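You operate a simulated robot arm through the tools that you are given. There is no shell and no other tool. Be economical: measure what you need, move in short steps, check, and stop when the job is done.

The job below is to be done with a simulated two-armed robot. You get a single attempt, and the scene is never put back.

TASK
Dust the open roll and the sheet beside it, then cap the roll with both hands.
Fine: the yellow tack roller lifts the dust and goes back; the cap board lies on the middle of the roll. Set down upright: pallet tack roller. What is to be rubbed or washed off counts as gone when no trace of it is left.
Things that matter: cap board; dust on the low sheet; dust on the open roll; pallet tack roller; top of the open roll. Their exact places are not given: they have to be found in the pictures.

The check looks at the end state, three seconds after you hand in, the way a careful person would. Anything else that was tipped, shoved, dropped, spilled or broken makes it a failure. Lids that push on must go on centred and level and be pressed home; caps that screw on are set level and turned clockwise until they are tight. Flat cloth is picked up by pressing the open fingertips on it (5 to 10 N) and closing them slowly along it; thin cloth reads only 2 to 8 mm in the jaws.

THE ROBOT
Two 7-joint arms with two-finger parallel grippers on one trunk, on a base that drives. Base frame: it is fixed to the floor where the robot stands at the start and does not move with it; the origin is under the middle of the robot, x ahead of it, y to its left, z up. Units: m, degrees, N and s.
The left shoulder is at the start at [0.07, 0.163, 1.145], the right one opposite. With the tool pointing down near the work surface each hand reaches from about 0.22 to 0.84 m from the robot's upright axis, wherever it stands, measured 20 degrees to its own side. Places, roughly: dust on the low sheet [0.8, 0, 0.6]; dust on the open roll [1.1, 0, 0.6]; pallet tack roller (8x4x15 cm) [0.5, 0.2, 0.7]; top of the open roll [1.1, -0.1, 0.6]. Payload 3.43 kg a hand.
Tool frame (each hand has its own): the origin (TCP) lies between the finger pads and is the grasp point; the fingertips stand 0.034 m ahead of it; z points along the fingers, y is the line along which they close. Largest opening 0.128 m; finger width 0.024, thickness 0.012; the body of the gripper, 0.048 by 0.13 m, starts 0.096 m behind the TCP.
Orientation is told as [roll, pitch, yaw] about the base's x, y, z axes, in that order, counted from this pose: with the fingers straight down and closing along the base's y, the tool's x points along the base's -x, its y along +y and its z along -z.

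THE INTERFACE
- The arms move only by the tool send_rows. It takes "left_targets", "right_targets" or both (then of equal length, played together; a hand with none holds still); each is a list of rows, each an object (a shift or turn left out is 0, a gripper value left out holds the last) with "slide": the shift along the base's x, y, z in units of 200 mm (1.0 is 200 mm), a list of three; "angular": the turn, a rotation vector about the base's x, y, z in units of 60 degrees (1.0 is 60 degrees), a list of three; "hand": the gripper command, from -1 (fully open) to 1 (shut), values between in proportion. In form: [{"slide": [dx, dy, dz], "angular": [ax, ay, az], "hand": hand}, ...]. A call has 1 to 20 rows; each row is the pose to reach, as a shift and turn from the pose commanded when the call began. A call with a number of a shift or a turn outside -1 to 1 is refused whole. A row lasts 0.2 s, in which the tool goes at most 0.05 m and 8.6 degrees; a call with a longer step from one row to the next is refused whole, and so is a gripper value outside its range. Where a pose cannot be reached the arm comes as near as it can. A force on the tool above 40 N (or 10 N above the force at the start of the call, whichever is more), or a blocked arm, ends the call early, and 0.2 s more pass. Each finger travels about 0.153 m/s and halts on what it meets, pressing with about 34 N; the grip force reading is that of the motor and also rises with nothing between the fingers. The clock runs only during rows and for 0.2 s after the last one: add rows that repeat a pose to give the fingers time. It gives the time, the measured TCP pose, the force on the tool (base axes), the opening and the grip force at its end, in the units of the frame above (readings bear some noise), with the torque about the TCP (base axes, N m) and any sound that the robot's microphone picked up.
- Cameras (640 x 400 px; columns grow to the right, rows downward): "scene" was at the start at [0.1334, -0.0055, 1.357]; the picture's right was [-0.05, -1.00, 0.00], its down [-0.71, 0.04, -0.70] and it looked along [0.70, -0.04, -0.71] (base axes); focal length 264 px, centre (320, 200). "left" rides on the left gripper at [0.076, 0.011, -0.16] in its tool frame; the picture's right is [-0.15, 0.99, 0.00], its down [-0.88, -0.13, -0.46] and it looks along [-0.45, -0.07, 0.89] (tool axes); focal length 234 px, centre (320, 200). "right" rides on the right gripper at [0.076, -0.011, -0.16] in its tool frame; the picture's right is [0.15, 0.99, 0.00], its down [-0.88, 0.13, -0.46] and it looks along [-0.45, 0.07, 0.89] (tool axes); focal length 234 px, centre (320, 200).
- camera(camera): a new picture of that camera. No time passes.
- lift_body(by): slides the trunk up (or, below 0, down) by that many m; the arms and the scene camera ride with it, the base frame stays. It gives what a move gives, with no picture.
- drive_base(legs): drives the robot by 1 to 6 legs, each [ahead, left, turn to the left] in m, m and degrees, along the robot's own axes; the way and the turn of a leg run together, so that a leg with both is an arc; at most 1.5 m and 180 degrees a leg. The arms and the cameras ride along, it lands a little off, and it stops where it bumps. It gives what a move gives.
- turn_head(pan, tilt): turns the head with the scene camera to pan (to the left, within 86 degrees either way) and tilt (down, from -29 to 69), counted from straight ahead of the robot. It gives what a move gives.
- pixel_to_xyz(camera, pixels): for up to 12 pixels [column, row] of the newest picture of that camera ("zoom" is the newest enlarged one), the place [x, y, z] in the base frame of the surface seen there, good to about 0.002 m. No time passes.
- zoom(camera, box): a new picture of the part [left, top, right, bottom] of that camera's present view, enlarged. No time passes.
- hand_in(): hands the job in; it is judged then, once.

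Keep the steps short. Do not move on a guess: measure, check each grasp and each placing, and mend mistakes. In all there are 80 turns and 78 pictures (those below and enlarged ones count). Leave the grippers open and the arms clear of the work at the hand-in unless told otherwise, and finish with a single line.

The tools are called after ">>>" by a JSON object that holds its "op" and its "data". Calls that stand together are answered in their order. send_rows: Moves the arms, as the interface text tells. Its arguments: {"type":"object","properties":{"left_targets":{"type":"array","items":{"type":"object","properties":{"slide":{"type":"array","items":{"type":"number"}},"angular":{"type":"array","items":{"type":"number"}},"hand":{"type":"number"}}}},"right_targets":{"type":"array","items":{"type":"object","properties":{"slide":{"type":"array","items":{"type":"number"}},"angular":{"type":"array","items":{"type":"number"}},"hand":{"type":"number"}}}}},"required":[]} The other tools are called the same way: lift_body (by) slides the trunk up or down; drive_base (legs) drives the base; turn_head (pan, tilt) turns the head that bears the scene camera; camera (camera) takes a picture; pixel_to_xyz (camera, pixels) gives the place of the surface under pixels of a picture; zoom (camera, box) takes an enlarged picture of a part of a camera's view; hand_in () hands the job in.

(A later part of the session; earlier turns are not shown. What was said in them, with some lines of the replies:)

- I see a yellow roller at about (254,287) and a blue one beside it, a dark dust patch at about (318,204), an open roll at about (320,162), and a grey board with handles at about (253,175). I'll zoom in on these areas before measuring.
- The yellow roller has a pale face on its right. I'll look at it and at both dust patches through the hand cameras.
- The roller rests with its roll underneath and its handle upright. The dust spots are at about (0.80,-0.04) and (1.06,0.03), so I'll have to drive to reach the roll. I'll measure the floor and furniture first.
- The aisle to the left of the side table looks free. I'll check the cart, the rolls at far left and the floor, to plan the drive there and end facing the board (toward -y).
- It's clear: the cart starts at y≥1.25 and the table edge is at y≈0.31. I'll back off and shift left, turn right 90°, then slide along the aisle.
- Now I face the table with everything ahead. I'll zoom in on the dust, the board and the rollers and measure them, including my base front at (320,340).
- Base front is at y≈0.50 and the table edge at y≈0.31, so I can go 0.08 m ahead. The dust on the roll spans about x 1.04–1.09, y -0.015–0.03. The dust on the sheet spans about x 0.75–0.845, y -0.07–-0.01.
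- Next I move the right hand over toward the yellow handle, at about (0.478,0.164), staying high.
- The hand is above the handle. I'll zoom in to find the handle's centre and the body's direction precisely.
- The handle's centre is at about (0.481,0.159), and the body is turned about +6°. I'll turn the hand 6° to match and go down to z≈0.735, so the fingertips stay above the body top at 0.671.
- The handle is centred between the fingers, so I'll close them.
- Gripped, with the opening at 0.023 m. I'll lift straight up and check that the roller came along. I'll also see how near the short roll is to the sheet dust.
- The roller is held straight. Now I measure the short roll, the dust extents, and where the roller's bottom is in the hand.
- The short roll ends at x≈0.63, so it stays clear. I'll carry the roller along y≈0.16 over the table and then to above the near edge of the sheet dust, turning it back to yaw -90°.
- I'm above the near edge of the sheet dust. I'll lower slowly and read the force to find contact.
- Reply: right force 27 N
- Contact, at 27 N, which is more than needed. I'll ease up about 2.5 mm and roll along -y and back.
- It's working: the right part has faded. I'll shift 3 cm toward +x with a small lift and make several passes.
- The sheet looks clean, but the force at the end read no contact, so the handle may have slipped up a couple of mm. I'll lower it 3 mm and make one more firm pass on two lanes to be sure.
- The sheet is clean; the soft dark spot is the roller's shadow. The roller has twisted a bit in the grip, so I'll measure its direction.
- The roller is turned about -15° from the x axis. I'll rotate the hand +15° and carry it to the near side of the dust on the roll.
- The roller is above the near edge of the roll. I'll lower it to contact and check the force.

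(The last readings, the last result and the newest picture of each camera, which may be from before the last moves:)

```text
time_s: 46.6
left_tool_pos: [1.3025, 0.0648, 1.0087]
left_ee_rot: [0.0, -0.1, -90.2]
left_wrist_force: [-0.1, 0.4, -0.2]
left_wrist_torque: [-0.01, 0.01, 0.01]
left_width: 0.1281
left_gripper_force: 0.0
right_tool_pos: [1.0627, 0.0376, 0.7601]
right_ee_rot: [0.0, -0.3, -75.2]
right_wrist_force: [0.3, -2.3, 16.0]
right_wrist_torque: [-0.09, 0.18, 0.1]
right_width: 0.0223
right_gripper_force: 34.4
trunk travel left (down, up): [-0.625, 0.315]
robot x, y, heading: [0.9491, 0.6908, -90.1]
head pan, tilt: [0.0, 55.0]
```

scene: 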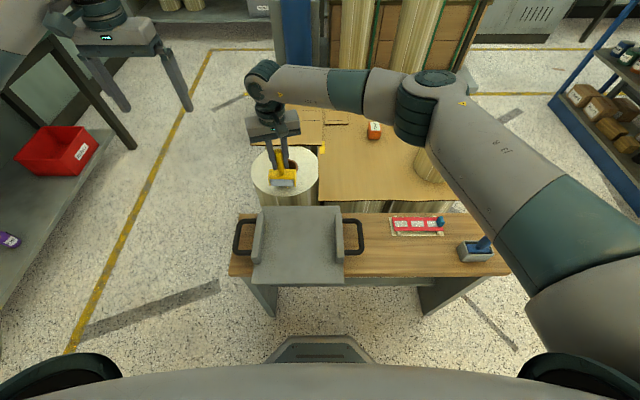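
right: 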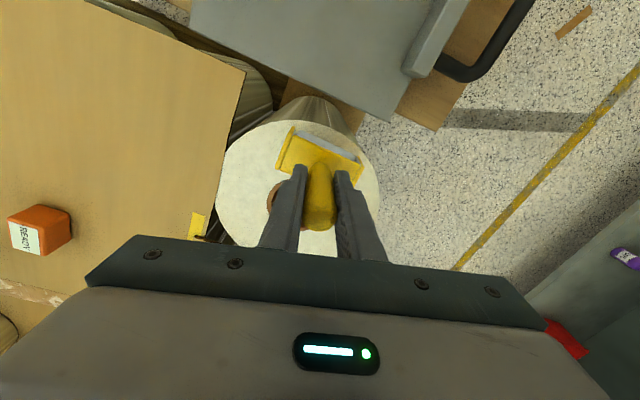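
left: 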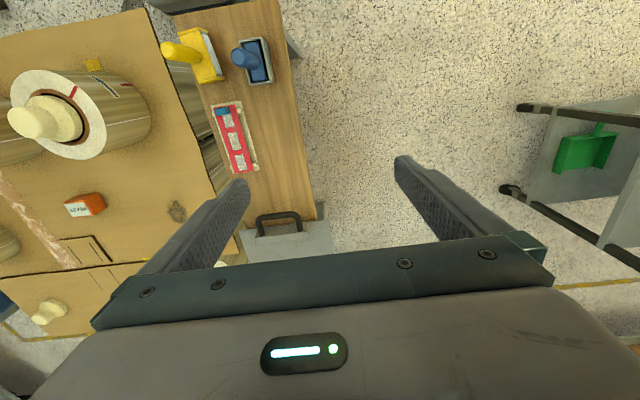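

16 N, a good pressure. I'll roll over the dust (y 0.038 to about -0.025) and back, twice.

>>> {"op": "send_rows", "data": {"right_targets": [{"slide": [0, -0.1, 0]}, {"slide": [0, -0.2, 0]}, {"slide": [0, -0.32, 0]}, {"slide": [0, -0.2, 0]}, {"slide": [0, -0.1, 0]}, {"slide": [0, 0, 0]}, {"slide": [0, 0.03, 0]}, {"slide": [0, -0.1, -0.005]}, {"slide": [0, -0.2, -0.005]}, {"slide": [0, -0.32, -0.005]}, {"slide": [0, -0.2, -0.005]}, {"slide": [0, -0.1, -0.005]}, {"slide": [0, 0.0, -0.005]}, {"slide": [0, 0.0, -0.005]}]}}

>>> {"op": "send_rows", "data": {"right_targets": [{"slide": [0, 0, 0.1]}, {"slide": [0, -0.2, 0.25]}, {"slide": [0, -0.45, 0.25]}, {"slide": [0, -0.7, 0.25]}, {"slide": [0, -0.7, 0.25]}]}}

>>> {"op": "zoom", "data": {"camera": "scene", "box": [240, 130, 330, 210]}}

>>> {"op": "camera", "data": {"camera": "right"}}

```text
time_s: 49.6
left_tool_pos: [1.3029, 0.0644, 1.009]
left_ee_rot: [0.0, -0.2, -90.1]
left_wrist_force: [-0.3, 0.3, -0.1]
left_wrist_torque: [0.04, 0.01, -0.01]
left_width: 0.1282
left_gripper_force: 0.1
right_tool_pos: [1.0625, 0.04, 0.7597]
right_ee_rot: [-0.1, -0.2, -75.2]
right_wrist_force: [1.6, -5.2, 24.0]
right_wrist_torque: [-0.52, -0.13, 0.03]
right_width: 0.0224
right_gripper_force: 33.7
trunk travel left (down, up): [-0.625, 0.315]
robot x, y, heading: [0.9432, 0.6906, -90.3]
head pan, tilt: [0.0, 55.0]
```

```text
time_s: 50.9
left_tool_pos: [1.3026, 0.0638, 1.0076]
left_ee_rot: [-0.2, 0.0, -90.1]
left_wrist_force: [0.5, 1.2, -0.5]
left_wrist_torque: [0.0, 0.05, -0.01]
left_width: 0.1278
left_gripper_force: 0.1
right_tool_pos: [1.0551, -0.054, 0.807]
right_ee_rot: [0.0, 0.0, -75.2]
right_wrist_force: [1.1, 0.2, -1.3]
right_wrist_torque: [-0.04, 0.06, -0.02]
right_width: 0.0224
right_gripper_force: 33.7
right hand out of reach, approached as far as the arm can: row 4, 5
trunk travel left (down, up): [-0.625, 0.315]
robot x, y, heading: [0.9427, 0.6898, -90.2]
head pan, tilt: [0.0, 55.0]
```

```text
5.00 times, centred on (285, 170) of scene
```

zoom: 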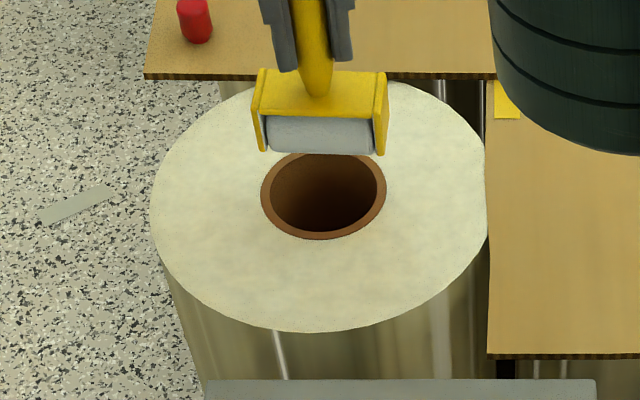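

```text
49 pictures are left
```

right: 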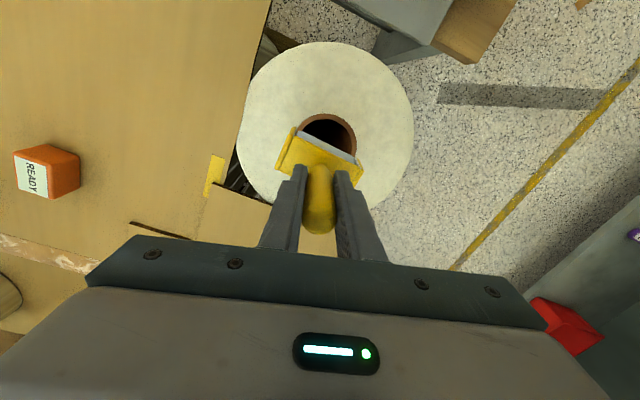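

The roll looks clean. I'll check closely for faint traces.

>>> {"op": "zoom", "data": {"camera": "right", "box": [230, 30, 430, 155]}}

```text
3.20 times, centred on (330, 92) of right
```

zoom: 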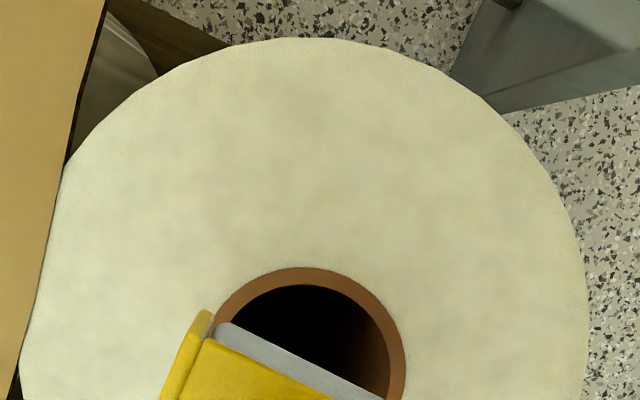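

Both spots are clean. I'll carry the roller back: first up and toward the table.

>>> {"op": "send_rows", "data": {"right_targets": [{"slide": [0, 0.2, 0.1], "hand": 1}, {"slide": [-0.15, 0.35, 0.2]}, {"slide": [-0.35, 0.45, 0.25]}, {"slide": [-0.55, 0.55, 0.25]}, {"slide": [-0.75, 0.65, 0.25]}, {"slide": [-0.95, 0.75, 0.25], "angular": [0, 0, 0.05]}, {"slide": [-0.95, 0.75, 0.25], "angular": [0, 0, 0.1]}]}}

>>> {"op": "send_rows", "data": {"right_targets": [{"slide": [-0.2, 0.1, 0]}, {"slide": [-0.4, 0.2, 0]}, {"slide": [-0.6, 0.3, 0]}, {"slide": [-0.8, 0.4, 0]}, {"slide": [-1.0, 0.5, 0]}, {"slide": [-1.0, 0.5, 0]}]}}

```text
time_s: 52.5
left_tool_pos: [1.304, 0.0635, 1.006]
left_ee_rot: [0.0, 0.0, -90.0]
left_wrist_force: [0.5, 0.4, -0.4]
left_wrist_torque: [-0.02, 0.03, 0.01]
left_width: 0.1279
left_gripper_force: 0.0
right_tool_pos: [0.8644, 0.094, 0.8562]
right_ee_rot: [-0.2, 0.1, -69.2]
right_wrist_force: [1.1, -0.5, -2.2]
right_wrist_torque: [-0.02, 0.03, 0.03]
right_width: 0.0222
right_gripper_force: 34.0
trunk travel left (down, up): [-0.625, 0.315]
robot x, y, heading: [0.9432, 0.6873, -90.5]
head pan, tilt: [0.0, 55.0]
```

```text
time_s: 53.9
left_tool_pos: [1.3034, 0.0631, 1.006]
left_ee_rot: [0.0, 0.1, -90.1]
left_wrist_force: [0.0, 0.1, -0.3]
left_wrist_torque: [0.01, 0.0, -0.01]
left_width: 0.128
left_gripper_force: 0.2
right_tool_pos: [0.6645, 0.1945, 0.8559]
right_ee_rot: [0.1, 0.1, -69.2]
right_wrist_force: [0.9, -0.1, -1.7]
right_wrist_torque: [0.04, 0.04, -0.01]
right_width: 0.0226
right_gripper_force: 34.0
trunk travel left (down, up): [-0.625, 0.315]
robot x, y, heading: [0.9465, 0.691, -90.2]
head pan, tilt: [0.0, 55.0]
```

Now to above the original spot (0.480,0.158).

>>> {"op": "send_rows", "data": {"right_targets": [{"slide": [-0.15, -0.18, 0]}, {"slide": [-0.35, -0.182, 0]}, {"slide": [-0.55, -0.182, 0]}, {"slide": [-0.75, -0.182, 0]}, {"slide": [-0.92, -0.182, 0]}, {"slide": [-0.92, -0.182, 0]}]}}

>>> {"op": "camera", "data": {"camera": "right"}}

```text
time_s: 55.2
left_tool_pos: [1.3038, 0.0632, 1.0074]
left_ee_rot: [0.0, -0.1, -90.1]
left_wrist_force: [0.2, -0.9, -0.5]
left_wrist_torque: [0.01, -0.01, 0.0]
left_width: 0.1282
left_gripper_force: 0.3
right_tool_pos: [0.4802, 0.1592, 0.857]
right_ee_rot: [0.0, 0.0, -69.2]
right_wrist_force: [-0.9, -0.1, -2.5]
right_wrist_torque: [0.01, -0.02, 0.03]
right_width: 0.0224
right_gripper_force: 34.1
trunk travel left (down, up): [-0.625, 0.315]
robot x, y, heading: [0.948, 0.6932, -90.1]
head pan, tilt: [0.0, 55.0]
```

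```text
47 pictures are left
```

right: 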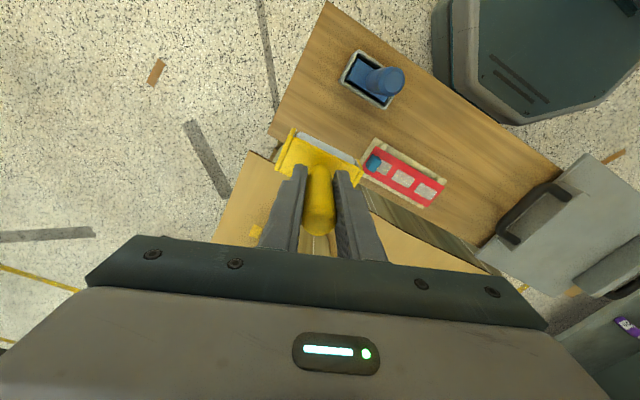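

>>> {"op": "zoom", "data": {"camera": "scene", "box": [440, 110, 560, 260]}}

```text
2.67 times, centred on (500, 185) of scene
```

zoom: 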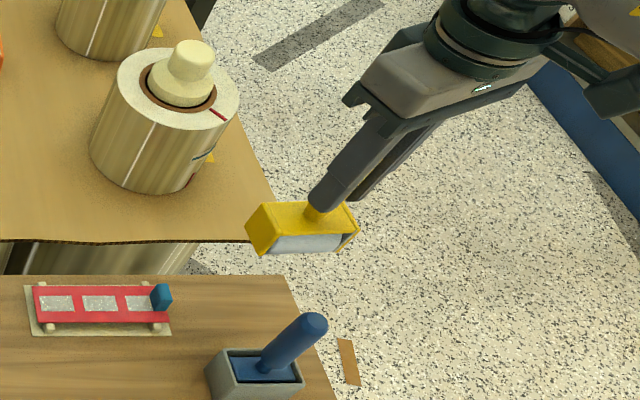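

The roller is upright over its place. I'll lower it to about z 0.736 and then feel for the table.

>>> {"op": "send_rows", "data": {"right_targets": [{"slide": [0, -0.005, -0.2], "hand": 1}, {"slide": [0, -0.005, -0.4]}, {"slide": [0, -0.005, -0.55]}, {"slide": [0, -0.005, -0.6]}, {"slide": [0, -0.005, -0.615]}, {"slide": [0, -0.005, -0.625]}, {"slide": [0, -0.005, -0.625]}]}}

```text
time_s: 56.9
left_tool_pos: [1.302, 0.0653, 1.0076]
left_ee_rot: [0.0, 0.0, -90.1]
left_wrist_force: [-0.2, 0.8, 0.5]
left_wrist_torque: [-0.01, -0.02, 0.0]
left_width: 0.1279
left_gripper_force: 0.1
right_tool_pos: [0.4798, 0.1584, 0.7333]
right_ee_rot: [-0.2, -0.2, -69.2]
right_wrist_force: [-0.9, 0.9, 9.0]
right_wrist_torque: [0.1, -0.16, 0.04]
right_width: 0.0223
right_gripper_force: 34.9
trunk travel left (down, up): [-0.625, 0.315]
robot x, y, heading: [0.9436, 0.6899, -90.0]
head pan, tilt: [0.0, 55.0]
```

It's resting on the table at 9 N. I'll open, check, then go up.

>>> {"op": "send_rows", "data": {"right_targets": [{"slide": [0, 0, 0.004], "hand": 0.4}, {"slide": [0, 0, 0.004], "hand": 0}, {"slide": [0, 0, 0.004], "hand": -0.6}, {"slide": [0, 0, 0.004], "hand": -0.6}, {"slide": [0, 0, 0.1], "hand": -0.6}, {"slide": [0, 0, 0.3]}, {"slide": [0, 0, 0.5]}, {"slide": [0, 0, 0.7]}, {"slide": [0, 0, 0.9]}, {"slide": [0, 0, 0.9]}]}}

>>> {"op": "camera", "data": {"camera": "scene"}}

>>> {"op": "zoom", "data": {"camera": "scene", "box": [380, 160, 530, 270]}}

```text
time_s: 59.0
left_tool_pos: [1.3025, 0.0636, 1.0082]
left_ee_rot: [0.0, 0.0, -90.1]
left_wrist_force: [-0.7, -1.3, -0.6]
left_wrist_torque: [0.02, -0.01, -0.01]
left_width: 0.1281
left_gripper_force: 0.1
right_tool_pos: [0.4806, 0.1578, 0.9111]
right_ee_rot: [0.0, 0.0, -69.2]
right_wrist_force: [-0.1, -0.3, 0.1]
right_wrist_torque: [0.01, -0.03, 0.0]
right_width: 0.102
right_gripper_force: 0.2
trunk travel left (down, up): [-0.625, 0.315]
robot x, y, heading: [0.9463, 0.6925, -90.1]
head pan, tilt: [0.0, 55.0]
```

```text
45 pictures are left
```

scene: 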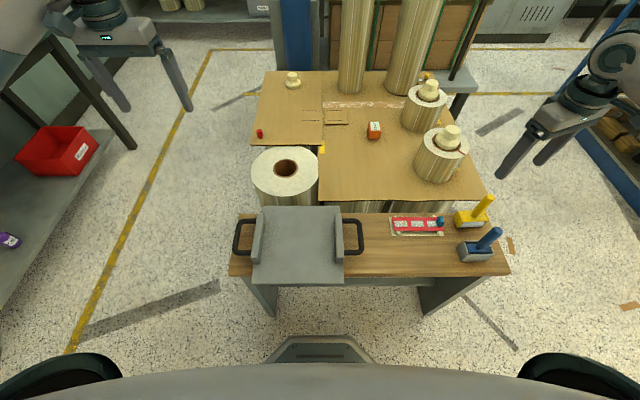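

```text
3.64 times, centred on (455, 215) of scene
```

zoom: 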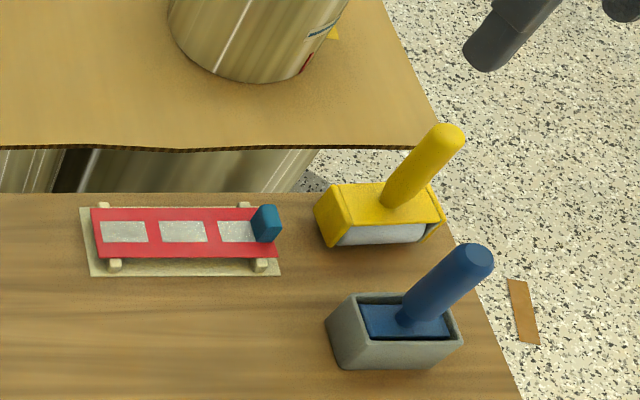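

The roller is back and upright. Now the cap board: I'll zoom in and measure the handles and the board.

>>> {"op": "zoom", "data": {"camera": "scene", "box": [225, 140, 370, 290]}}

>>> {"op": "pixel_to_xyz", "data": {"camera": "scene", "pixels": [[237, 237], [361, 237], [261, 209], [341, 209], [252, 283], [344, 281], [300, 245], [258, 228], [342, 228], [350, 222], [352, 252], [246, 222]]}}

>>> {"op": "pixel_to_xyz", "data": {"camera": "scene", "pixels": [[252, 173], [318, 173], [285, 148], [285, 204], [276, 168], [298, 168], [286, 160], [286, 176], [270, 235], [330, 235], [270, 270], [330, 270]]}}

```text
2.67 times, centred on (298, 215) of scene
```

zoom: 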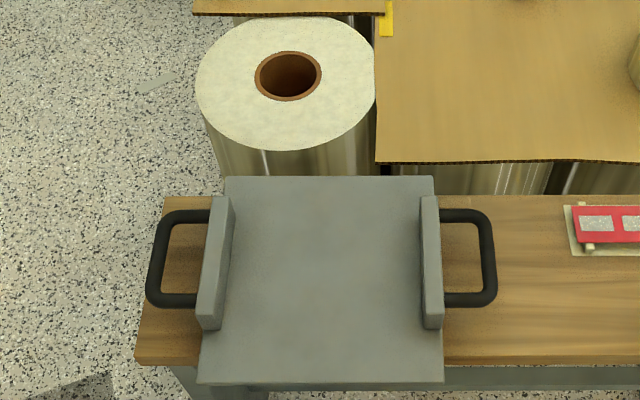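

```text
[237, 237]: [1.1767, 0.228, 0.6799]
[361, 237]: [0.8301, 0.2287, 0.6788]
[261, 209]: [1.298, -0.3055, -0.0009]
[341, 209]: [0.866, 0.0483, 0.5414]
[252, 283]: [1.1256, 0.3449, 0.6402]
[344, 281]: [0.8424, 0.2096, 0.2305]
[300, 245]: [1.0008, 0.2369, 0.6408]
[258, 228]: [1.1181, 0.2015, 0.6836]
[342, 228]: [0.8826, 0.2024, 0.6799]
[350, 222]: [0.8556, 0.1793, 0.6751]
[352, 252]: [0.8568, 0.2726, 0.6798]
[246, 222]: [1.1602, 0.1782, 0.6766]
```

```text
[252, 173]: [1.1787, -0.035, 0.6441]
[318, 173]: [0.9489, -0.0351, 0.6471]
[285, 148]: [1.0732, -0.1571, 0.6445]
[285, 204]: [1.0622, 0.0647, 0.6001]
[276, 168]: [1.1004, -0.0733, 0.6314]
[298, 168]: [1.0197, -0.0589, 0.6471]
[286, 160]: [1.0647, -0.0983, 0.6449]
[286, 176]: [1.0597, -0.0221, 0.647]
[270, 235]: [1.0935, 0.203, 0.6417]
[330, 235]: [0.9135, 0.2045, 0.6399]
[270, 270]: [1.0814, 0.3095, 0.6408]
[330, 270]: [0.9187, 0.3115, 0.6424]
```

The handle bars run along y at x≈0.831 and x≈1.176 (y≈0.227, top z≈0.680), and the board is about 24 cm square, centred near (1.003,0.227). The roll centre is near (1.064,-0.055). I'll shift the base left 0.09 and ahead 0.04 to centre myself for both.

>>> {"op": "drive_base", "data": {"legs": [[0.04, 0.09, 0]]}}

>>> {"op": "camera", "data": {"camera": "scene"}}

>>> {"op": "zoom", "data": {"camera": "scene", "box": [240, 130, 420, 300]}}

```text
time_s: 60.2
left_tool_pos: [1.3917, 0.0237, 1.0072]
left_ee_rot: [0.0, 0.0, -90.1]
left_wrist_force: [0.5, -0.2, -0.7]
left_wrist_torque: [0.02, 0.02, -0.01]
left_width: 0.1278
left_gripper_force: 0.0
right_tool_pos: [0.5706, 0.1187, 0.9105]
right_ee_rot: [0.0, -0.1, -69.2]
right_wrist_force: [0.0, 0.5, -0.7]
right_wrist_torque: [-0.02, 0.03, -0.02]
right_width: 0.1023
right_gripper_force: 0.1
trunk travel left (down, up): [-0.625, 0.315]
robot x, y, heading: [1.0374, 0.649, -90.2]
head pan, tilt: [0.0, 55.0]
```

```text
42 pictures are left
```

scene: 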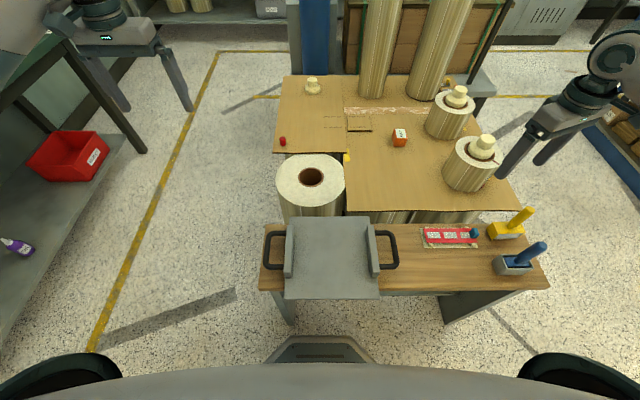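

```text
2.35 times, centred on (330, 215) of scene
```

zoom: 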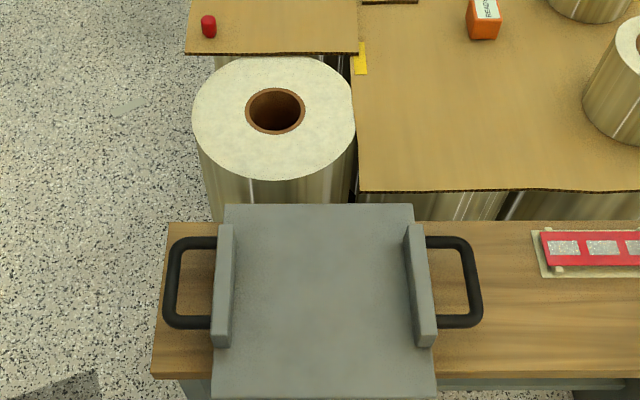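

I'll measure the roll's rim, its core, the neighbouring sheet edges and the handle bars in this zoom.

>>> {"op": "pixel_to_xyz", "data": {"camera": "zoom", "pixels": [[196, 112], [352, 117], [272, 59], [272, 178], [247, 110], [304, 110], [275, 89], [275, 132], [362, 130], [270, 46], [168, 280], [478, 280]]}}

>>> {"op": "pixel_to_xyz", "data": {"camera": "zoom", "pixels": [[230, 206], [410, 206], [215, 392], [433, 388], [215, 330], [433, 330], [195, 242], [190, 321], [455, 242], [455, 321], [322, 300], [320, 210]]}}

```text
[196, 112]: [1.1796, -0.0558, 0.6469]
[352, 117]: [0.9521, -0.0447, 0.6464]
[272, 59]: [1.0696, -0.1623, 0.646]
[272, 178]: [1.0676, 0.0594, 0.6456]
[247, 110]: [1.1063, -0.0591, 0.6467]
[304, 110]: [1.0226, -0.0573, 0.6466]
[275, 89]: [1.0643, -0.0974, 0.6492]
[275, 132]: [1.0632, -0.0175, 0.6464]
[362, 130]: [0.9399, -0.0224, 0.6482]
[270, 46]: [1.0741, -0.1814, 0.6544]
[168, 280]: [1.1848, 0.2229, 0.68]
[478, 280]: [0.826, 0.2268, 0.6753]
```

```text
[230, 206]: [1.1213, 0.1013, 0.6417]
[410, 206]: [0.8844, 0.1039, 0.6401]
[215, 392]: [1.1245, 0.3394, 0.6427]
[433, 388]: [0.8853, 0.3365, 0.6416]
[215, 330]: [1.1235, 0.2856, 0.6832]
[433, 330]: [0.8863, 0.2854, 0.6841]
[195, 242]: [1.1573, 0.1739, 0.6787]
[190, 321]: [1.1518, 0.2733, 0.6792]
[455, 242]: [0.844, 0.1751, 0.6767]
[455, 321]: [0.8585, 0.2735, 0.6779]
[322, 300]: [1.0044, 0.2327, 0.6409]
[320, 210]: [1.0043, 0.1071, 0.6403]
```

Both hands go above the handle bars, with fingers partly closed (0.036 m) so that one finger fits between bar and rib. First I move high, in two parts.

>>> {"op": "send_rows", "data": {"left_targets": [{"slide": [-0.13, 0.13, -0.07], "hand": 0}, {"slide": [-0.26, 0.26, -0.14], "hand": 0.44}, {"slide": [-0.39, 0.39, -0.21]}, {"slide": [-0.52, 0.52, -0.28]}, {"slide": [-0.65, 0.65, -0.35]}, {"slide": [-0.78, 0.78, -0.42]}, {"slide": [-0.9, 0.9, -0.5]}, {"slide": [-0.9, 0.9, -0.5]}], "right_targets": [{"slide": [0.14, 0.06, -0.03], "angular": [0, 0, -0.06], "hand": 0}, {"slide": [0.28, 0.12, -0.06], "angular": [0, 0, -0.12], "hand": 0.44}, {"slide": [0.42, 0.18, -0.09], "angular": [0, 0, -0.18]}, {"slide": [0.56, 0.24, -0.12], "angular": [0, 0, -0.24]}, {"slide": [0.7, 0.3, -0.15], "angular": [0, 0, -0.3]}, {"slide": [0.84, 0.36, -0.18], "angular": [0, 0, -0.347]}, {"slide": [1.0, 0.42, -0.2], "angular": [0, 0, -0.347]}, {"slide": [1.0, 0.42, -0.2], "angular": [0, 0, -0.347]}]}}

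```text
time_s: 62.0
left_tool_pos: [1.2107, 0.2041, 0.907]
left_ee_rot: [0.0, 0.0, -90.1]
left_wrist_force: [0.1, 0.3, 0.4]
left_wrist_torque: [-0.02, -0.02, 0.0]
left_width: 0.0356
left_gripper_force: 0.1
right_tool_pos: [0.7706, 0.2036, 0.8689]
right_ee_rot: [-0.1, 0.0, -90.2]
right_wrist_force: [0.0, 0.8, 0.1]
right_wrist_torque: [-0.03, 0.01, -0.01]
right_width: 0.0359
right_gripper_force: 0.0
trunk travel left (down, up): [-0.625, 0.315]
robot x, y, heading: [1.034, 0.6469, -90.0]
head pan, tilt: [0.0, 55.0]
```

>>> {"op": "send_rows", "data": {"left_targets": [{"slide": [-0.06, 0.03, -0.16]}, {"slide": [-0.12, 0.07, -0.32]}, {"slide": [-0.163, 0.1, -0.48]}, {"slide": [-0.163, 0.1, -0.635]}, {"slide": [-0.163, 0.1, -0.635]}], "right_targets": [{"slide": [0.1, 0.03, -0.1]}, {"slide": [0.2, 0.07, -0.2]}, {"slide": [0.302, 0.102, -0.33]}, {"slide": [0.302, 0.102, -0.445]}, {"slide": [0.302, 0.102, -0.445]}]}}

>>> {"op": "camera", "data": {"camera": "left"}}

>>> {"op": "camera", "data": {"camera": "right"}}

```text
time_s: 63.2
left_tool_pos: [1.1792, 0.2217, 0.7797]
left_ee_rot: [0.0, 0.0, -90.1]
left_wrist_force: [-0.6, -0.4, 0.2]
left_wrist_torque: [0.01, -0.04, -0.02]
left_width: 0.0356
left_gripper_force: 0.0
right_tool_pos: [0.8307, 0.2222, 0.7804]
right_ee_rot: [0.0, 0.0, -90.1]
right_wrist_force: [0.0, -0.9, 0.2]
right_wrist_torque: [0.0, 0.03, 0.0]
right_width: 0.0359
right_gripper_force: 0.1
trunk travel left (down, up): [-0.625, 0.315]
robot x, y, heading: [1.0345, 0.6508, -90.3]
head pan, tilt: [0.0, 55.0]
```

```text
40 pictures are left
```

left: 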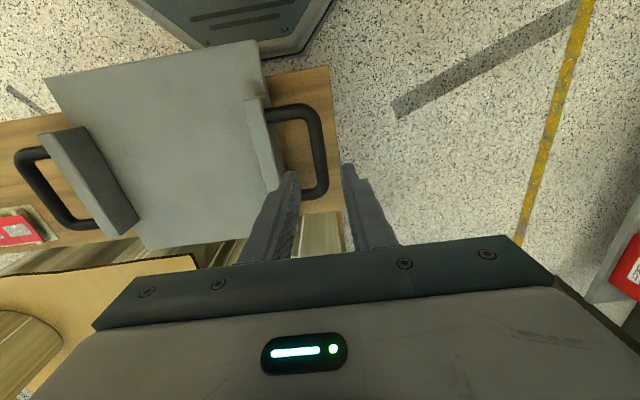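

```text
39 pictures are left
```

right: 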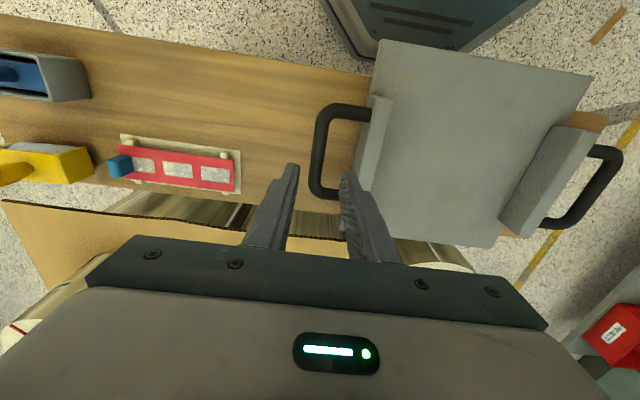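

I'll measure the bars exactly with these nearer cameras.

>>> {"op": "pixel_to_xyz", "data": {"camera": "right", "pixels": [[314, 155], [318, 155], [322, 155], [318, 170], [352, 150], [361, 130], [345, 112], [325, 188]]}}

>>> {"op": "pixel_to_xyz", "data": {"camera": "left", "pixels": [[314, 145], [318, 145], [323, 145], [320, 160], [282, 150], [276, 135], [290, 113], [308, 194]]}}

```text
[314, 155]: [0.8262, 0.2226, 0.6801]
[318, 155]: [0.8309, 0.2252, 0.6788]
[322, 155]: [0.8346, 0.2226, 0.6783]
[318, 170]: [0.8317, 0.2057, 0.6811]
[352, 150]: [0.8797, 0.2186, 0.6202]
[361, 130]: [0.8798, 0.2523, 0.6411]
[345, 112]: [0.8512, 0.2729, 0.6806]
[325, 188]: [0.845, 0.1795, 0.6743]
```

```text
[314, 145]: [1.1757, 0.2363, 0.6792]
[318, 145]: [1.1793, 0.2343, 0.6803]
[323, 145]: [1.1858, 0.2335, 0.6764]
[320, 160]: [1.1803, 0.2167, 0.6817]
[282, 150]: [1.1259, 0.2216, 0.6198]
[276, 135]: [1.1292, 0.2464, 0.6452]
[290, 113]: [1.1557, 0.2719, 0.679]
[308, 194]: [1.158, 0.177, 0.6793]
```

Bar centres are at x≈0.831 and x≈1.180, both right under the TCPs. I'll go straight down to z 0.676.

>>> {"op": "send_rows", "data": {"left_targets": [{"slide": [0, 0.012, -0.15]}, {"slide": [0, 0.012, -0.3]}, {"slide": [0, 0.012, -0.42]}, {"slide": [0, 0.012, -0.52]}, {"slide": [0, 0.012, -0.52]}], "right_targets": [{"slide": [0, 0.012, -0.15]}, {"slide": [0, 0.012, -0.3]}, {"slide": [0, 0.012, -0.42]}, {"slide": [0, 0.012, -0.52]}, {"slide": [0, 0.012, -0.52]}]}}

>>> {"op": "camera", "data": {"camera": "left"}}

>>> {"op": "camera", "data": {"camera": "right"}}

```text
time_s: 64.4
left_tool_pos: [1.1798, 0.2251, 0.6767]
left_ee_rot: [0.0, 0.0, -90.2]
left_wrist_force: [0.3, -0.4, 0.0]
left_wrist_torque: [0.0, 0.0, -0.01]
left_width: 0.0359
left_gripper_force: 0.1
right_tool_pos: [0.8304, 0.2261, 0.6789]
right_ee_rot: [0.0, 0.0, -90.0]
right_wrist_force: [-0.3, -0.2, -0.4]
right_wrist_torque: [0.01, 0.04, 0.0]
right_width: 0.0358
right_gripper_force: 0.1
trunk travel left (down, up): [-0.625, 0.315]
robot x, y, heading: [1.0326, 0.6498, -90.1]
head pan, tilt: [0.0, 55.0]
```

```text
38 pictures are left
```

left: 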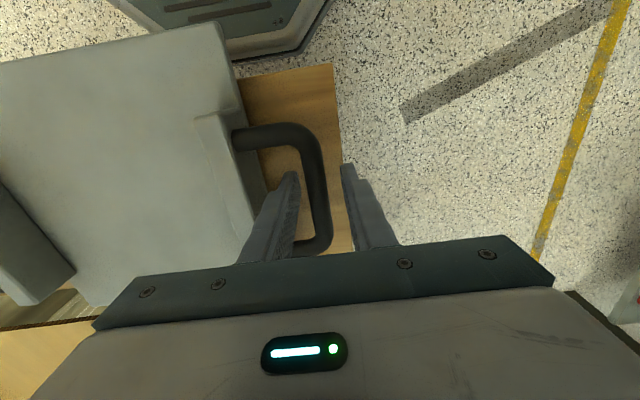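

```text
37 pictures are left
```

right: 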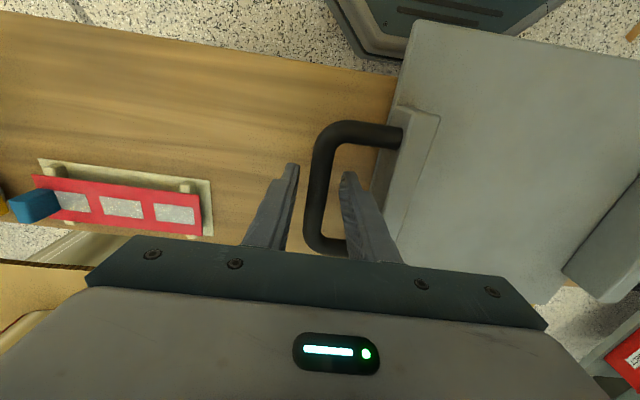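

Both bars sit between the fingers. I'll close both hands.

>>> {"op": "send_rows", "data": {"left_targets": [{"hand": 0.7}, {"hand": 1}, {"hand": 1}, {"hand": 1}], "right_targets": [{"hand": 0.7}, {"hand": 1}, {"hand": 1}, {"hand": 1}]}}

```text
time_s: 65.4
left_tool_pos: [1.1803, 0.2259, 0.6768]
left_ee_rot: [0.0, -0.1, -90.3]
left_wrist_force: [-4.5, 0.6, 0.6]
left_wrist_torque: [-0.07, 0.03, 0.5]
left_width: 0.0155
left_gripper_force: 34.0
right_tool_pos: [0.8297, 0.2256, 0.6782]
right_ee_rot: [0.1, 0.0, -90.1]
right_wrist_force: [5.2, 0.7, 0.8]
right_wrist_torque: [-0.05, 0.0, -0.34]
right_width: 0.0155
right_gripper_force: 34.3
trunk travel left (down, up): [-0.625, 0.315]
robot x, y, heading: [1.0361, 0.6536, -90.4]
head pan, tilt: [0.0, 55.0]
```

Both bars are gripped, each with a 0.0155 m opening. I'll lift both together slowly.

>>> {"op": "send_rows", "data": {"left_targets": [{"slide": [0, 0, 0.08], "hand": 1}, {"slide": [0, 0, 0.16]}, {"slide": [0, 0, 0.24]}, {"slide": [0, 0, 0.32]}, {"slide": [0, 0, 0.4]}, {"slide": [0, 0, 0.4]}], "right_targets": [{"slide": [0, 0, 0.08], "hand": 1}, {"slide": [0, 0, 0.16]}, {"slide": [0, 0, 0.24]}, {"slide": [0, 0, 0.32]}, {"slide": [0, 0, 0.4]}, {"slide": [0, 0, 0.4]}]}}

>>> {"op": "camera", "data": {"camera": "scene"}}

```text
time_s: 66.8
left_tool_pos: [1.1793, 0.2247, 0.7559]
left_ee_rot: [-0.1, 0.0, -90.2]
left_wrist_force: [-3.5, -0.6, -2.6]
left_wrist_torque: [0.16, 0.01, 0.45]
left_width: 0.0156
left_gripper_force: 34.1
right_tool_pos: [0.8305, 0.226, 0.7575]
right_ee_rot: [-0.1, 0.1, -90.1]
right_wrist_force: [2.6, 0.8, -3.1]
right_wrist_torque: [-0.17, 0.01, -0.34]
right_width: 0.0155
right_gripper_force: 33.6
trunk travel left (down, up): [-0.625, 0.315]
robot x, y, heading: [1.0291, 0.6488, -90.4]
head pan, tilt: [0.0, 55.0]
```

```text
36 pictures are left
```

scene: 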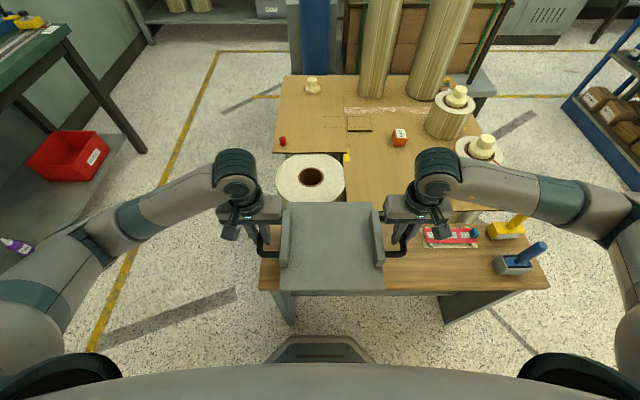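

The board is up. I'll check that it's level and where it lies relative to the hands.

>>> {"op": "pixel_to_xyz", "data": {"camera": "scene", "pixels": [[296, 207], [368, 206], [286, 284], [380, 284], [330, 245], [330, 206], [330, 284]]}}

```text
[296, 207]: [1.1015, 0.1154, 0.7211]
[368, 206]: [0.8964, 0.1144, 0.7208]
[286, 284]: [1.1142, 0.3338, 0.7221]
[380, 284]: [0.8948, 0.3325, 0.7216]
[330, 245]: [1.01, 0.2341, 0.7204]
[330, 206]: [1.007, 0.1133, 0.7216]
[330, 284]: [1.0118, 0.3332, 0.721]
```

Level to 1 mm. I'll carry it over the roll: +0.064 in x and -0.273 in y in total, in two parts.

>>> {"op": "send_rows", "data": {"left_targets": [{"slide": [0.04, -0.12, 0], "hand": 1}, {"slide": [0.08, -0.25, 0]}, {"slide": [0.12, -0.38, 0]}, {"slide": [0.16, -0.51, 0]}, {"slide": [0.2, -0.64, 0]}, {"slide": [0.25, -0.77, 0]}, {"slide": [0.29, -0.9, 0]}, {"slide": [0.32, -1.0, 0]}, {"slide": [0.32, -1.0, 0]}], "right_targets": [{"slide": [0.04, -0.12, 0], "hand": 1}, {"slide": [0.08, -0.25, 0]}, {"slide": [0.12, -0.38, 0]}, {"slide": [0.16, -0.51, 0]}, {"slide": [0.2, -0.64, 0]}, {"slide": [0.25, -0.77, 0]}, {"slide": [0.29, -0.9, 0]}, {"slide": [0.32, -1.0, 0]}, {"slide": [0.32, -1.0, 0]}]}}

>>> {"op": "send_rows", "data": {"left_targets": [{"slide": [0, -0.12, 0]}, {"slide": [0, -0.24, 0]}, {"slide": [0, -0.365, 0]}, {"slide": [0, -0.365, 0]}, {"slide": [0, -0.365, 0]}], "right_targets": [{"slide": [0, -0.12, 0]}, {"slide": [0, -0.24, 0]}, {"slide": [0, -0.365, 0]}, {"slide": [0, -0.365, 0]}, {"slide": [0, -0.365, 0]}]}}

>>> {"op": "camera", "data": {"camera": "scene"}}

```text
time_s: 68.8
left_tool_pos: [1.2432, 0.0244, 0.7553]
left_ee_rot: [0.0, 0.1, -90.3]
left_wrist_force: [1.2, 0.9, -3.2]
left_wrist_torque: [0.06, 0.04, 0.3]
left_width: 0.0155
left_gripper_force: 33.3
right_tool_pos: [0.8927, 0.0249, 0.7565]
right_ee_rot: [0.1, 0.0, -90.1]
right_wrist_force: [-0.6, -0.6, -4.0]
right_wrist_torque: [-0.03, -0.05, -0.47]
right_width: 0.0155
right_gripper_force: 33.7
trunk travel left (down, up): [-0.625, 0.315]
robot x, y, heading: [1.033, 0.6496, -90.2]
head pan, tilt: [0.0, 55.0]
```

```text
time_s: 70.0
left_tool_pos: [1.2434, -0.0483, 0.755]
left_ee_rot: [0.0, 0.1, -90.2]
left_wrist_force: [4.5, 0.2, -3.4]
left_wrist_torque: [0.08, -0.02, 0.26]
left_width: 0.0154
left_gripper_force: 33.8
right_tool_pos: [0.8943, -0.0487, 0.7566]
right_ee_rot: [0.0, 0.1, -90.1]
right_wrist_force: [-4.7, -0.6, -2.7]
right_wrist_torque: [-0.06, 0.06, -0.42]
right_width: 0.0154
right_gripper_force: 34.3
trunk travel left (down, up): [-0.625, 0.315]
robot x, y, heading: [1.0341, 0.6482, -90.3]
head pan, tilt: [0.0, 55.0]
```

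```text
35 pictures are left
```

scene: 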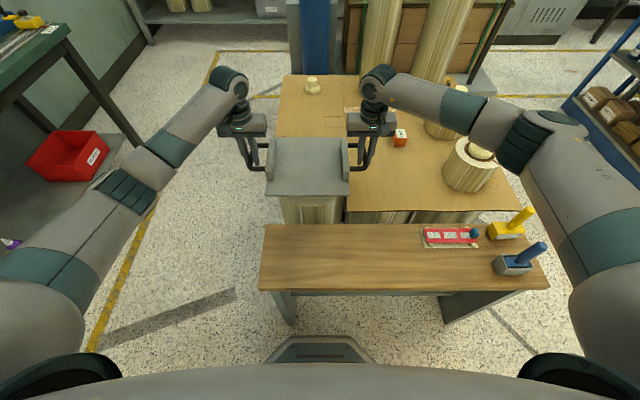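

Hands reached their places. I'll measure the board over the roll.

>>> {"op": "zoom", "data": {"camera": "scene", "box": [240, 120, 400, 230]}}

>>> {"op": "pixel_to_xyz", "data": {"camera": "zoom", "pixels": [[108, 295], [428, 293], [270, 294], [140, 75], [400, 72], [270, 78], [108, 260], [428, 260], [270, 200], [419, 310]]}}

```text
3.64 times, centred on (320, 175) of scene
```

zoom: 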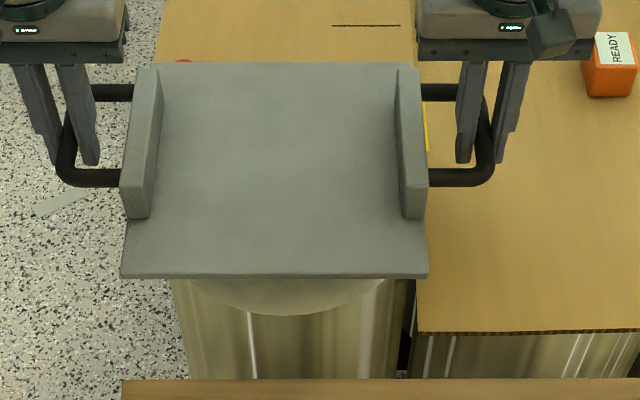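

```text
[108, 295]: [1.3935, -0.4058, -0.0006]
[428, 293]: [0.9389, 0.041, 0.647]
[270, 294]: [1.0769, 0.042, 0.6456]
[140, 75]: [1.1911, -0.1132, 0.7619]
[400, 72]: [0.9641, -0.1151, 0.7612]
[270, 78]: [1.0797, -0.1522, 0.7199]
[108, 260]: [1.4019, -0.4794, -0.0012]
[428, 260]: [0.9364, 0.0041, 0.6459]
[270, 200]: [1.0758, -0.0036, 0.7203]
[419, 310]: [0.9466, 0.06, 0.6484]
```

>>> {"op": "pixel_to_xyz", "data": {"camera": "zoom", "pixels": [[127, 265], [424, 265], [275, 270], [275, 66], [175, 68], [380, 68], [60, 170], [490, 170], [418, 330], [440, 100]]}}

```text
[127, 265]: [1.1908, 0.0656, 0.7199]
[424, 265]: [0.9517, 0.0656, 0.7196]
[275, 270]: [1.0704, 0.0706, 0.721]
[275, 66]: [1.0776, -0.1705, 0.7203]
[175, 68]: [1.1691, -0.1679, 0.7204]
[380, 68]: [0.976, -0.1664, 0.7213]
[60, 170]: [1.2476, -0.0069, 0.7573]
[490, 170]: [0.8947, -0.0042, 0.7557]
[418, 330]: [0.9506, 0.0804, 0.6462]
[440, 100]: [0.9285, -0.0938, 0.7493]
```

The board centre is at about (1.070,-0.050) against the roll centre (1.065,-0.054). That's well centred, and it clears both cardboard edges. I'll shift 2 mm each and lower it gently by about 0.054.

>>> {"op": "send_rows", "data": {"left_targets": [{"slide": [-0.01, -0.01, -0.08]}, {"slide": [-0.01, -0.01, -0.16]}, {"slide": [-0.01, -0.01, -0.22]}, {"slide": [-0.01, -0.01, -0.245]}, {"slide": [-0.01, -0.01, -0.255]}, {"slide": [-0.01, -0.01, -0.265]}, {"slide": [-0.01, -0.01, -0.27]}, {"slide": [-0.01, -0.01, -0.27]}], "right_targets": [{"slide": [-0.01, -0.01, -0.08]}, {"slide": [-0.01, -0.01, -0.16]}, {"slide": [-0.01, -0.01, -0.22]}, {"slide": [-0.01, -0.01, -0.245]}, {"slide": [-0.01, -0.01, -0.255]}, {"slide": [-0.01, -0.01, -0.265]}, {"slide": [-0.01, -0.01, -0.27]}, {"slide": [-0.01, -0.01, -0.27]}]}}

```text
time_s: 71.8
left_tool_pos: [1.241, -0.0492, 0.7026]
left_ee_rot: [0.0, -0.2, -90.2]
left_wrist_force: [7.9, -3.8, 3.6]
left_wrist_torque: [0.29, 0.0, 0.55]
left_width: 0.0157
left_gripper_force: 34.2
right_tool_pos: [0.8923, -0.0509, 0.7049]
right_ee_rot: [-0.1, -0.1, -90.0]
right_wrist_force: [-8.8, -2.7, 9.7]
right_wrist_torque: [0.99, 0.03, -0.15]
right_width: 0.0155
right_gripper_force: 34.3
trunk travel left (down, up): [-0.625, 0.315]
robot x, y, heading: [1.0354, 0.6472, -90.3]
head pan, tilt: [0.0, 55.0]
```

The board rests on the roll, since the forces on both hands have turned upward. Before letting go I'll check its pose.

>>> {"op": "zoom", "data": {"camera": "scene", "box": [240, 120, 400, 230]}}

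>>> {"op": "pixel_to_xyz", "data": {"camera": "zoom", "pixels": [[133, 292], [415, 292], [275, 295], [275, 110], [180, 110], [370, 110], [275, 200]]}}

```text
3.64 times, centred on (320, 175) of scene
```

zoom: 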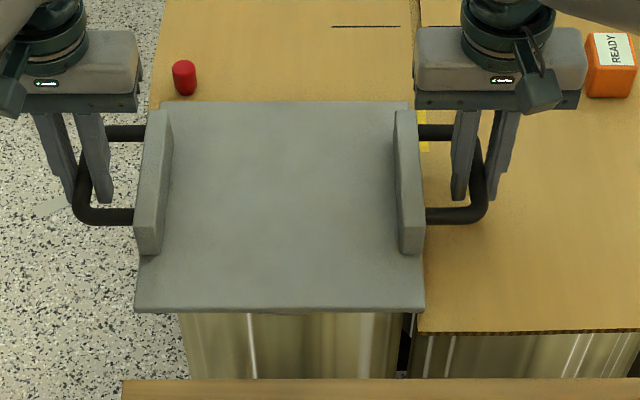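

```text
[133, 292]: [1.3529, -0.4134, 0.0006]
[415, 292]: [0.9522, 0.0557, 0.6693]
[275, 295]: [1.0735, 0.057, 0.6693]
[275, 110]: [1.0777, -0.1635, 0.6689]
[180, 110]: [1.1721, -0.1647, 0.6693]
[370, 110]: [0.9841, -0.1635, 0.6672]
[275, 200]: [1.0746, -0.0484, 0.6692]
```

It's level (0.667–0.669) and centred. I'll open the hands slightly, 0.036 m each.

>>> {"op": "send_rows", "data": {"left_targets": [{"slide": [0, 0, 0.005], "hand": 0.8}, {"slide": [0, 0, 0.005], "hand": 0.6}, {"slide": [0, 0, 0.005], "hand": 0.44}, {"slide": [0, 0, 0.005], "hand": 0.44}], "right_targets": [{"slide": [0, 0, 0.0], "hand": 0.8}, {"slide": [0, 0, 0.0], "hand": 0.6}, {"slide": [0, 0, 0.0], "hand": 0.44}, {"slide": [0, 0, 0.0], "hand": 0.44}]}}

>>> {"op": "camera", "data": {"camera": "left"}}

>>> {"op": "camera", "data": {"camera": "right"}}

```text
time_s: 72.8
left_tool_pos: [1.2412, -0.049, 0.7042]
left_ee_rot: [0.0, 0.0, -90.2]
left_wrist_force: [0.0, 0.2, 0.5]
left_wrist_torque: [-0.02, -0.02, -0.02]
left_width: 0.0358
left_gripper_force: 0.0
right_tool_pos: [0.8935, -0.0489, 0.703]
right_ee_rot: [0.0, 0.0, -89.9]
right_wrist_force: [-0.4, -0.4, 0.2]
right_wrist_torque: [-0.01, 0.01, -0.02]
right_width: 0.0361
right_gripper_force: 0.0
trunk travel left (down, up): [-0.625, 0.315]
robot x, y, heading: [1.0381, 0.6503, -90.4]
head pan, tilt: [0.0, 55.0]
```

```text
32 pictures are left
```

left: 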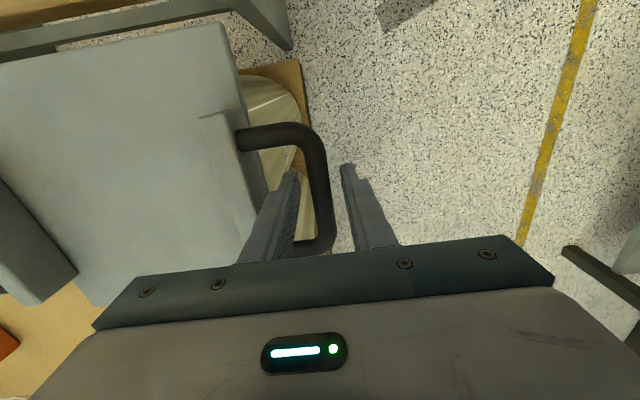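

```text
31 pictures are left
```

right: 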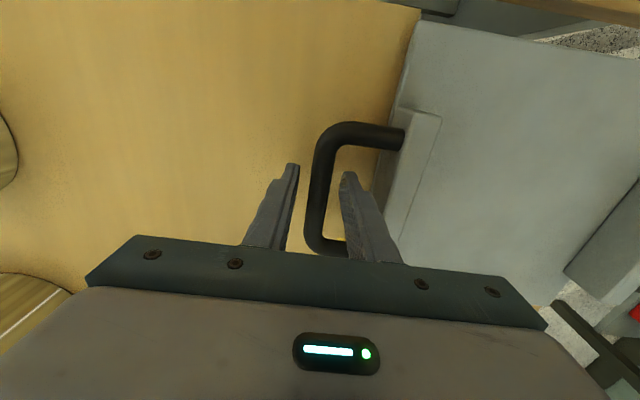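

Both bars are free, so I'll raise both hands straight up and then look.

>>> {"op": "send_rows", "data": {"left_targets": [{"slide": [0, 0, 0.15]}, {"slide": [0, 0, 0.35]}, {"slide": [0, 0, 0.55]}, {"slide": [0.1, 0.1, 0.75]}, {"slide": [0.2, 0.25, 0.85], "hand": 0}, {"slide": [0.35, 0.4, 0.95], "hand": -1}, {"slide": [0.45, 0.55, 1.0], "hand": -1}, {"slide": [0.45, 0.55, 1.0], "hand": -1}], "right_targets": [{"slide": [0, 0, 0.15]}, {"slide": [0, 0, 0.35]}, {"slide": [0, 0, 0.55]}, {"slide": [-0.1, 0.1, 0.75]}, {"slide": [-0.2, 0.25, 0.85], "hand": 0}, {"slide": [-0.35, 0.4, 0.95], "hand": -1}, {"slide": [-0.45, 0.55, 1.0], "hand": -1}, {"slide": [-0.45, 0.55, 1.0], "hand": -1}]}}

>>> {"op": "camera", "data": {"camera": "scene"}}

>>> {"op": "zoom", "data": {"camera": "scene", "box": [240, 120, 400, 230]}}

>>> {"op": "pixel_to_xyz", "data": {"camera": "zoom", "pixels": [[145, 302], [418, 302], [275, 305], [275, 107], [180, 108], [370, 110], [275, 200], [418, 315]]}}

```text
time_s: 74.6
left_tool_pos: [1.3328, 0.0607, 0.9022]
left_ee_rot: [-0.1, 0.0, -90.3]
left_wrist_force: [-0.2, -0.6, -0.8]
left_wrist_torque: [0.03, 0.01, 0.04]
left_width: 0.128
left_gripper_force: 0.1
right_tool_pos: [0.8034, 0.0574, 0.9018]
right_ee_rot: [0.0, 0.1, -90.0]
right_wrist_force: [-0.3, 0.7, -0.2]
right_wrist_torque: [0.04, 0.02, -0.02]
right_width: 0.1277
right_gripper_force: 0.1
trunk travel left (down, up): [-0.625, 0.315]
robot x, y, heading: [1.0326, 0.6504, -90.3]
head pan, tilt: [0.0, 55.0]
```

```text
30 pictures are left
```

scene: 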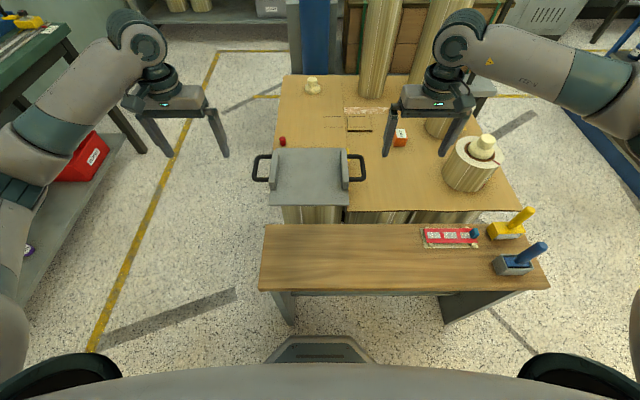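

```text
3.64 times, centred on (320, 175) of scene
```

zoom: 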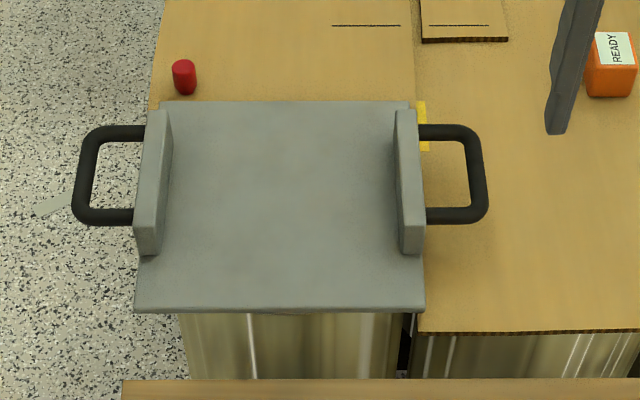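

```text
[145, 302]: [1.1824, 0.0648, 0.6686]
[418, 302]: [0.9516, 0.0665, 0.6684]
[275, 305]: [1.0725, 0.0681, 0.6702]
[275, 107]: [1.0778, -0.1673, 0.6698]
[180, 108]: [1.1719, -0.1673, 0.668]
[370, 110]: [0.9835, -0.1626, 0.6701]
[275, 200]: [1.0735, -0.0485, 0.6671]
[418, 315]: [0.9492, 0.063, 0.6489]
```

The board lies level, centred at about (1.068,-0.051). I'll back the robot off 0.2 m so the arms are clear, then take a last look at everything.

>>> {"op": "drive_base", "data": {"legs": [[-0.2, 0, 0]]}}

>>> {"op": "camera", "data": {"camera": "scene"}}

>>> {"op": "zoom", "data": {"camera": "scene", "box": [250, 80, 540, 250]}}

>>> {"op": "zoom", "data": {"camera": "scene", "box": [320, 110, 420, 190]}}

```text
time_s: 76.2
left_tool_pos: [1.3318, 0.2619, 0.9054]
left_ee_rot: [0.0, -0.1, -90.2]
left_wrist_force: [-0.2, 0.1, 0.1]
left_wrist_torque: [-0.02, 0.04, 0.0]
left_width: 0.1279
left_gripper_force: 0.0
right_tool_pos: [0.803, 0.2587, 0.9024]
right_ee_rot: [0.0, 0.0, -90.0]
right_wrist_force: [0.0, -0.8, -0.4]
right_wrist_torque: [-0.03, 0.03, -0.02]
right_width: 0.1282
right_gripper_force: 0.0
trunk travel left (down, up): [-0.625, 0.315]
robot x, y, heading: [1.0325, 0.8522, -90.1]
head pan, tilt: [0.0, 55.0]
```

```text
28 pictures are left
```

scene: 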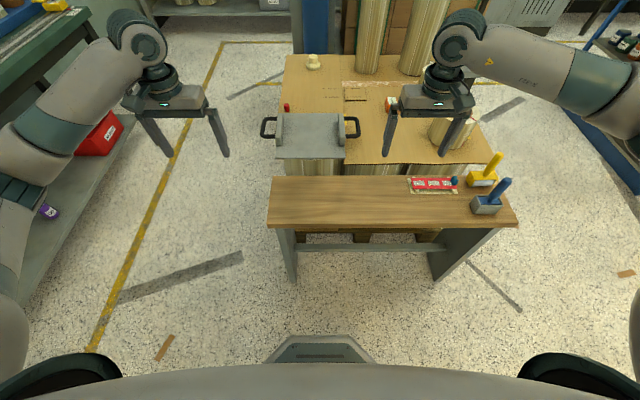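

```text
2.21 times, centred on (395, 165) of scene
```

zoom: 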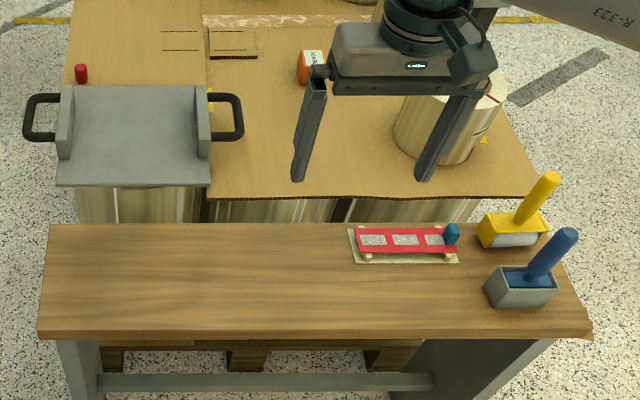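

```text
5.00 times, centred on (370, 150) of scene
```

zoom: 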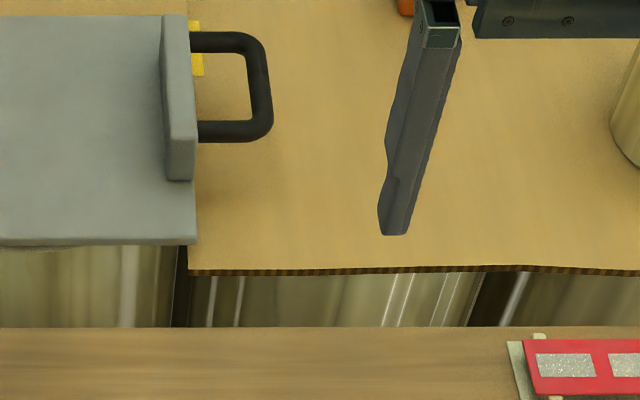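

The sheet is clean, the cap board sits centred on the roll, and the roller stands upright in its place. Nothing else has moved, so I'll hand in.

>>> {"op": "hand_in", "data": {}}

```text
The job is handed in.
```

The sheet and the roll are dusted with no trace visible in the last pictures, the yellow tack roller stands upright back in its place, the cap board lies level on the roll about 4 mm off its centre, and the job is handed in.
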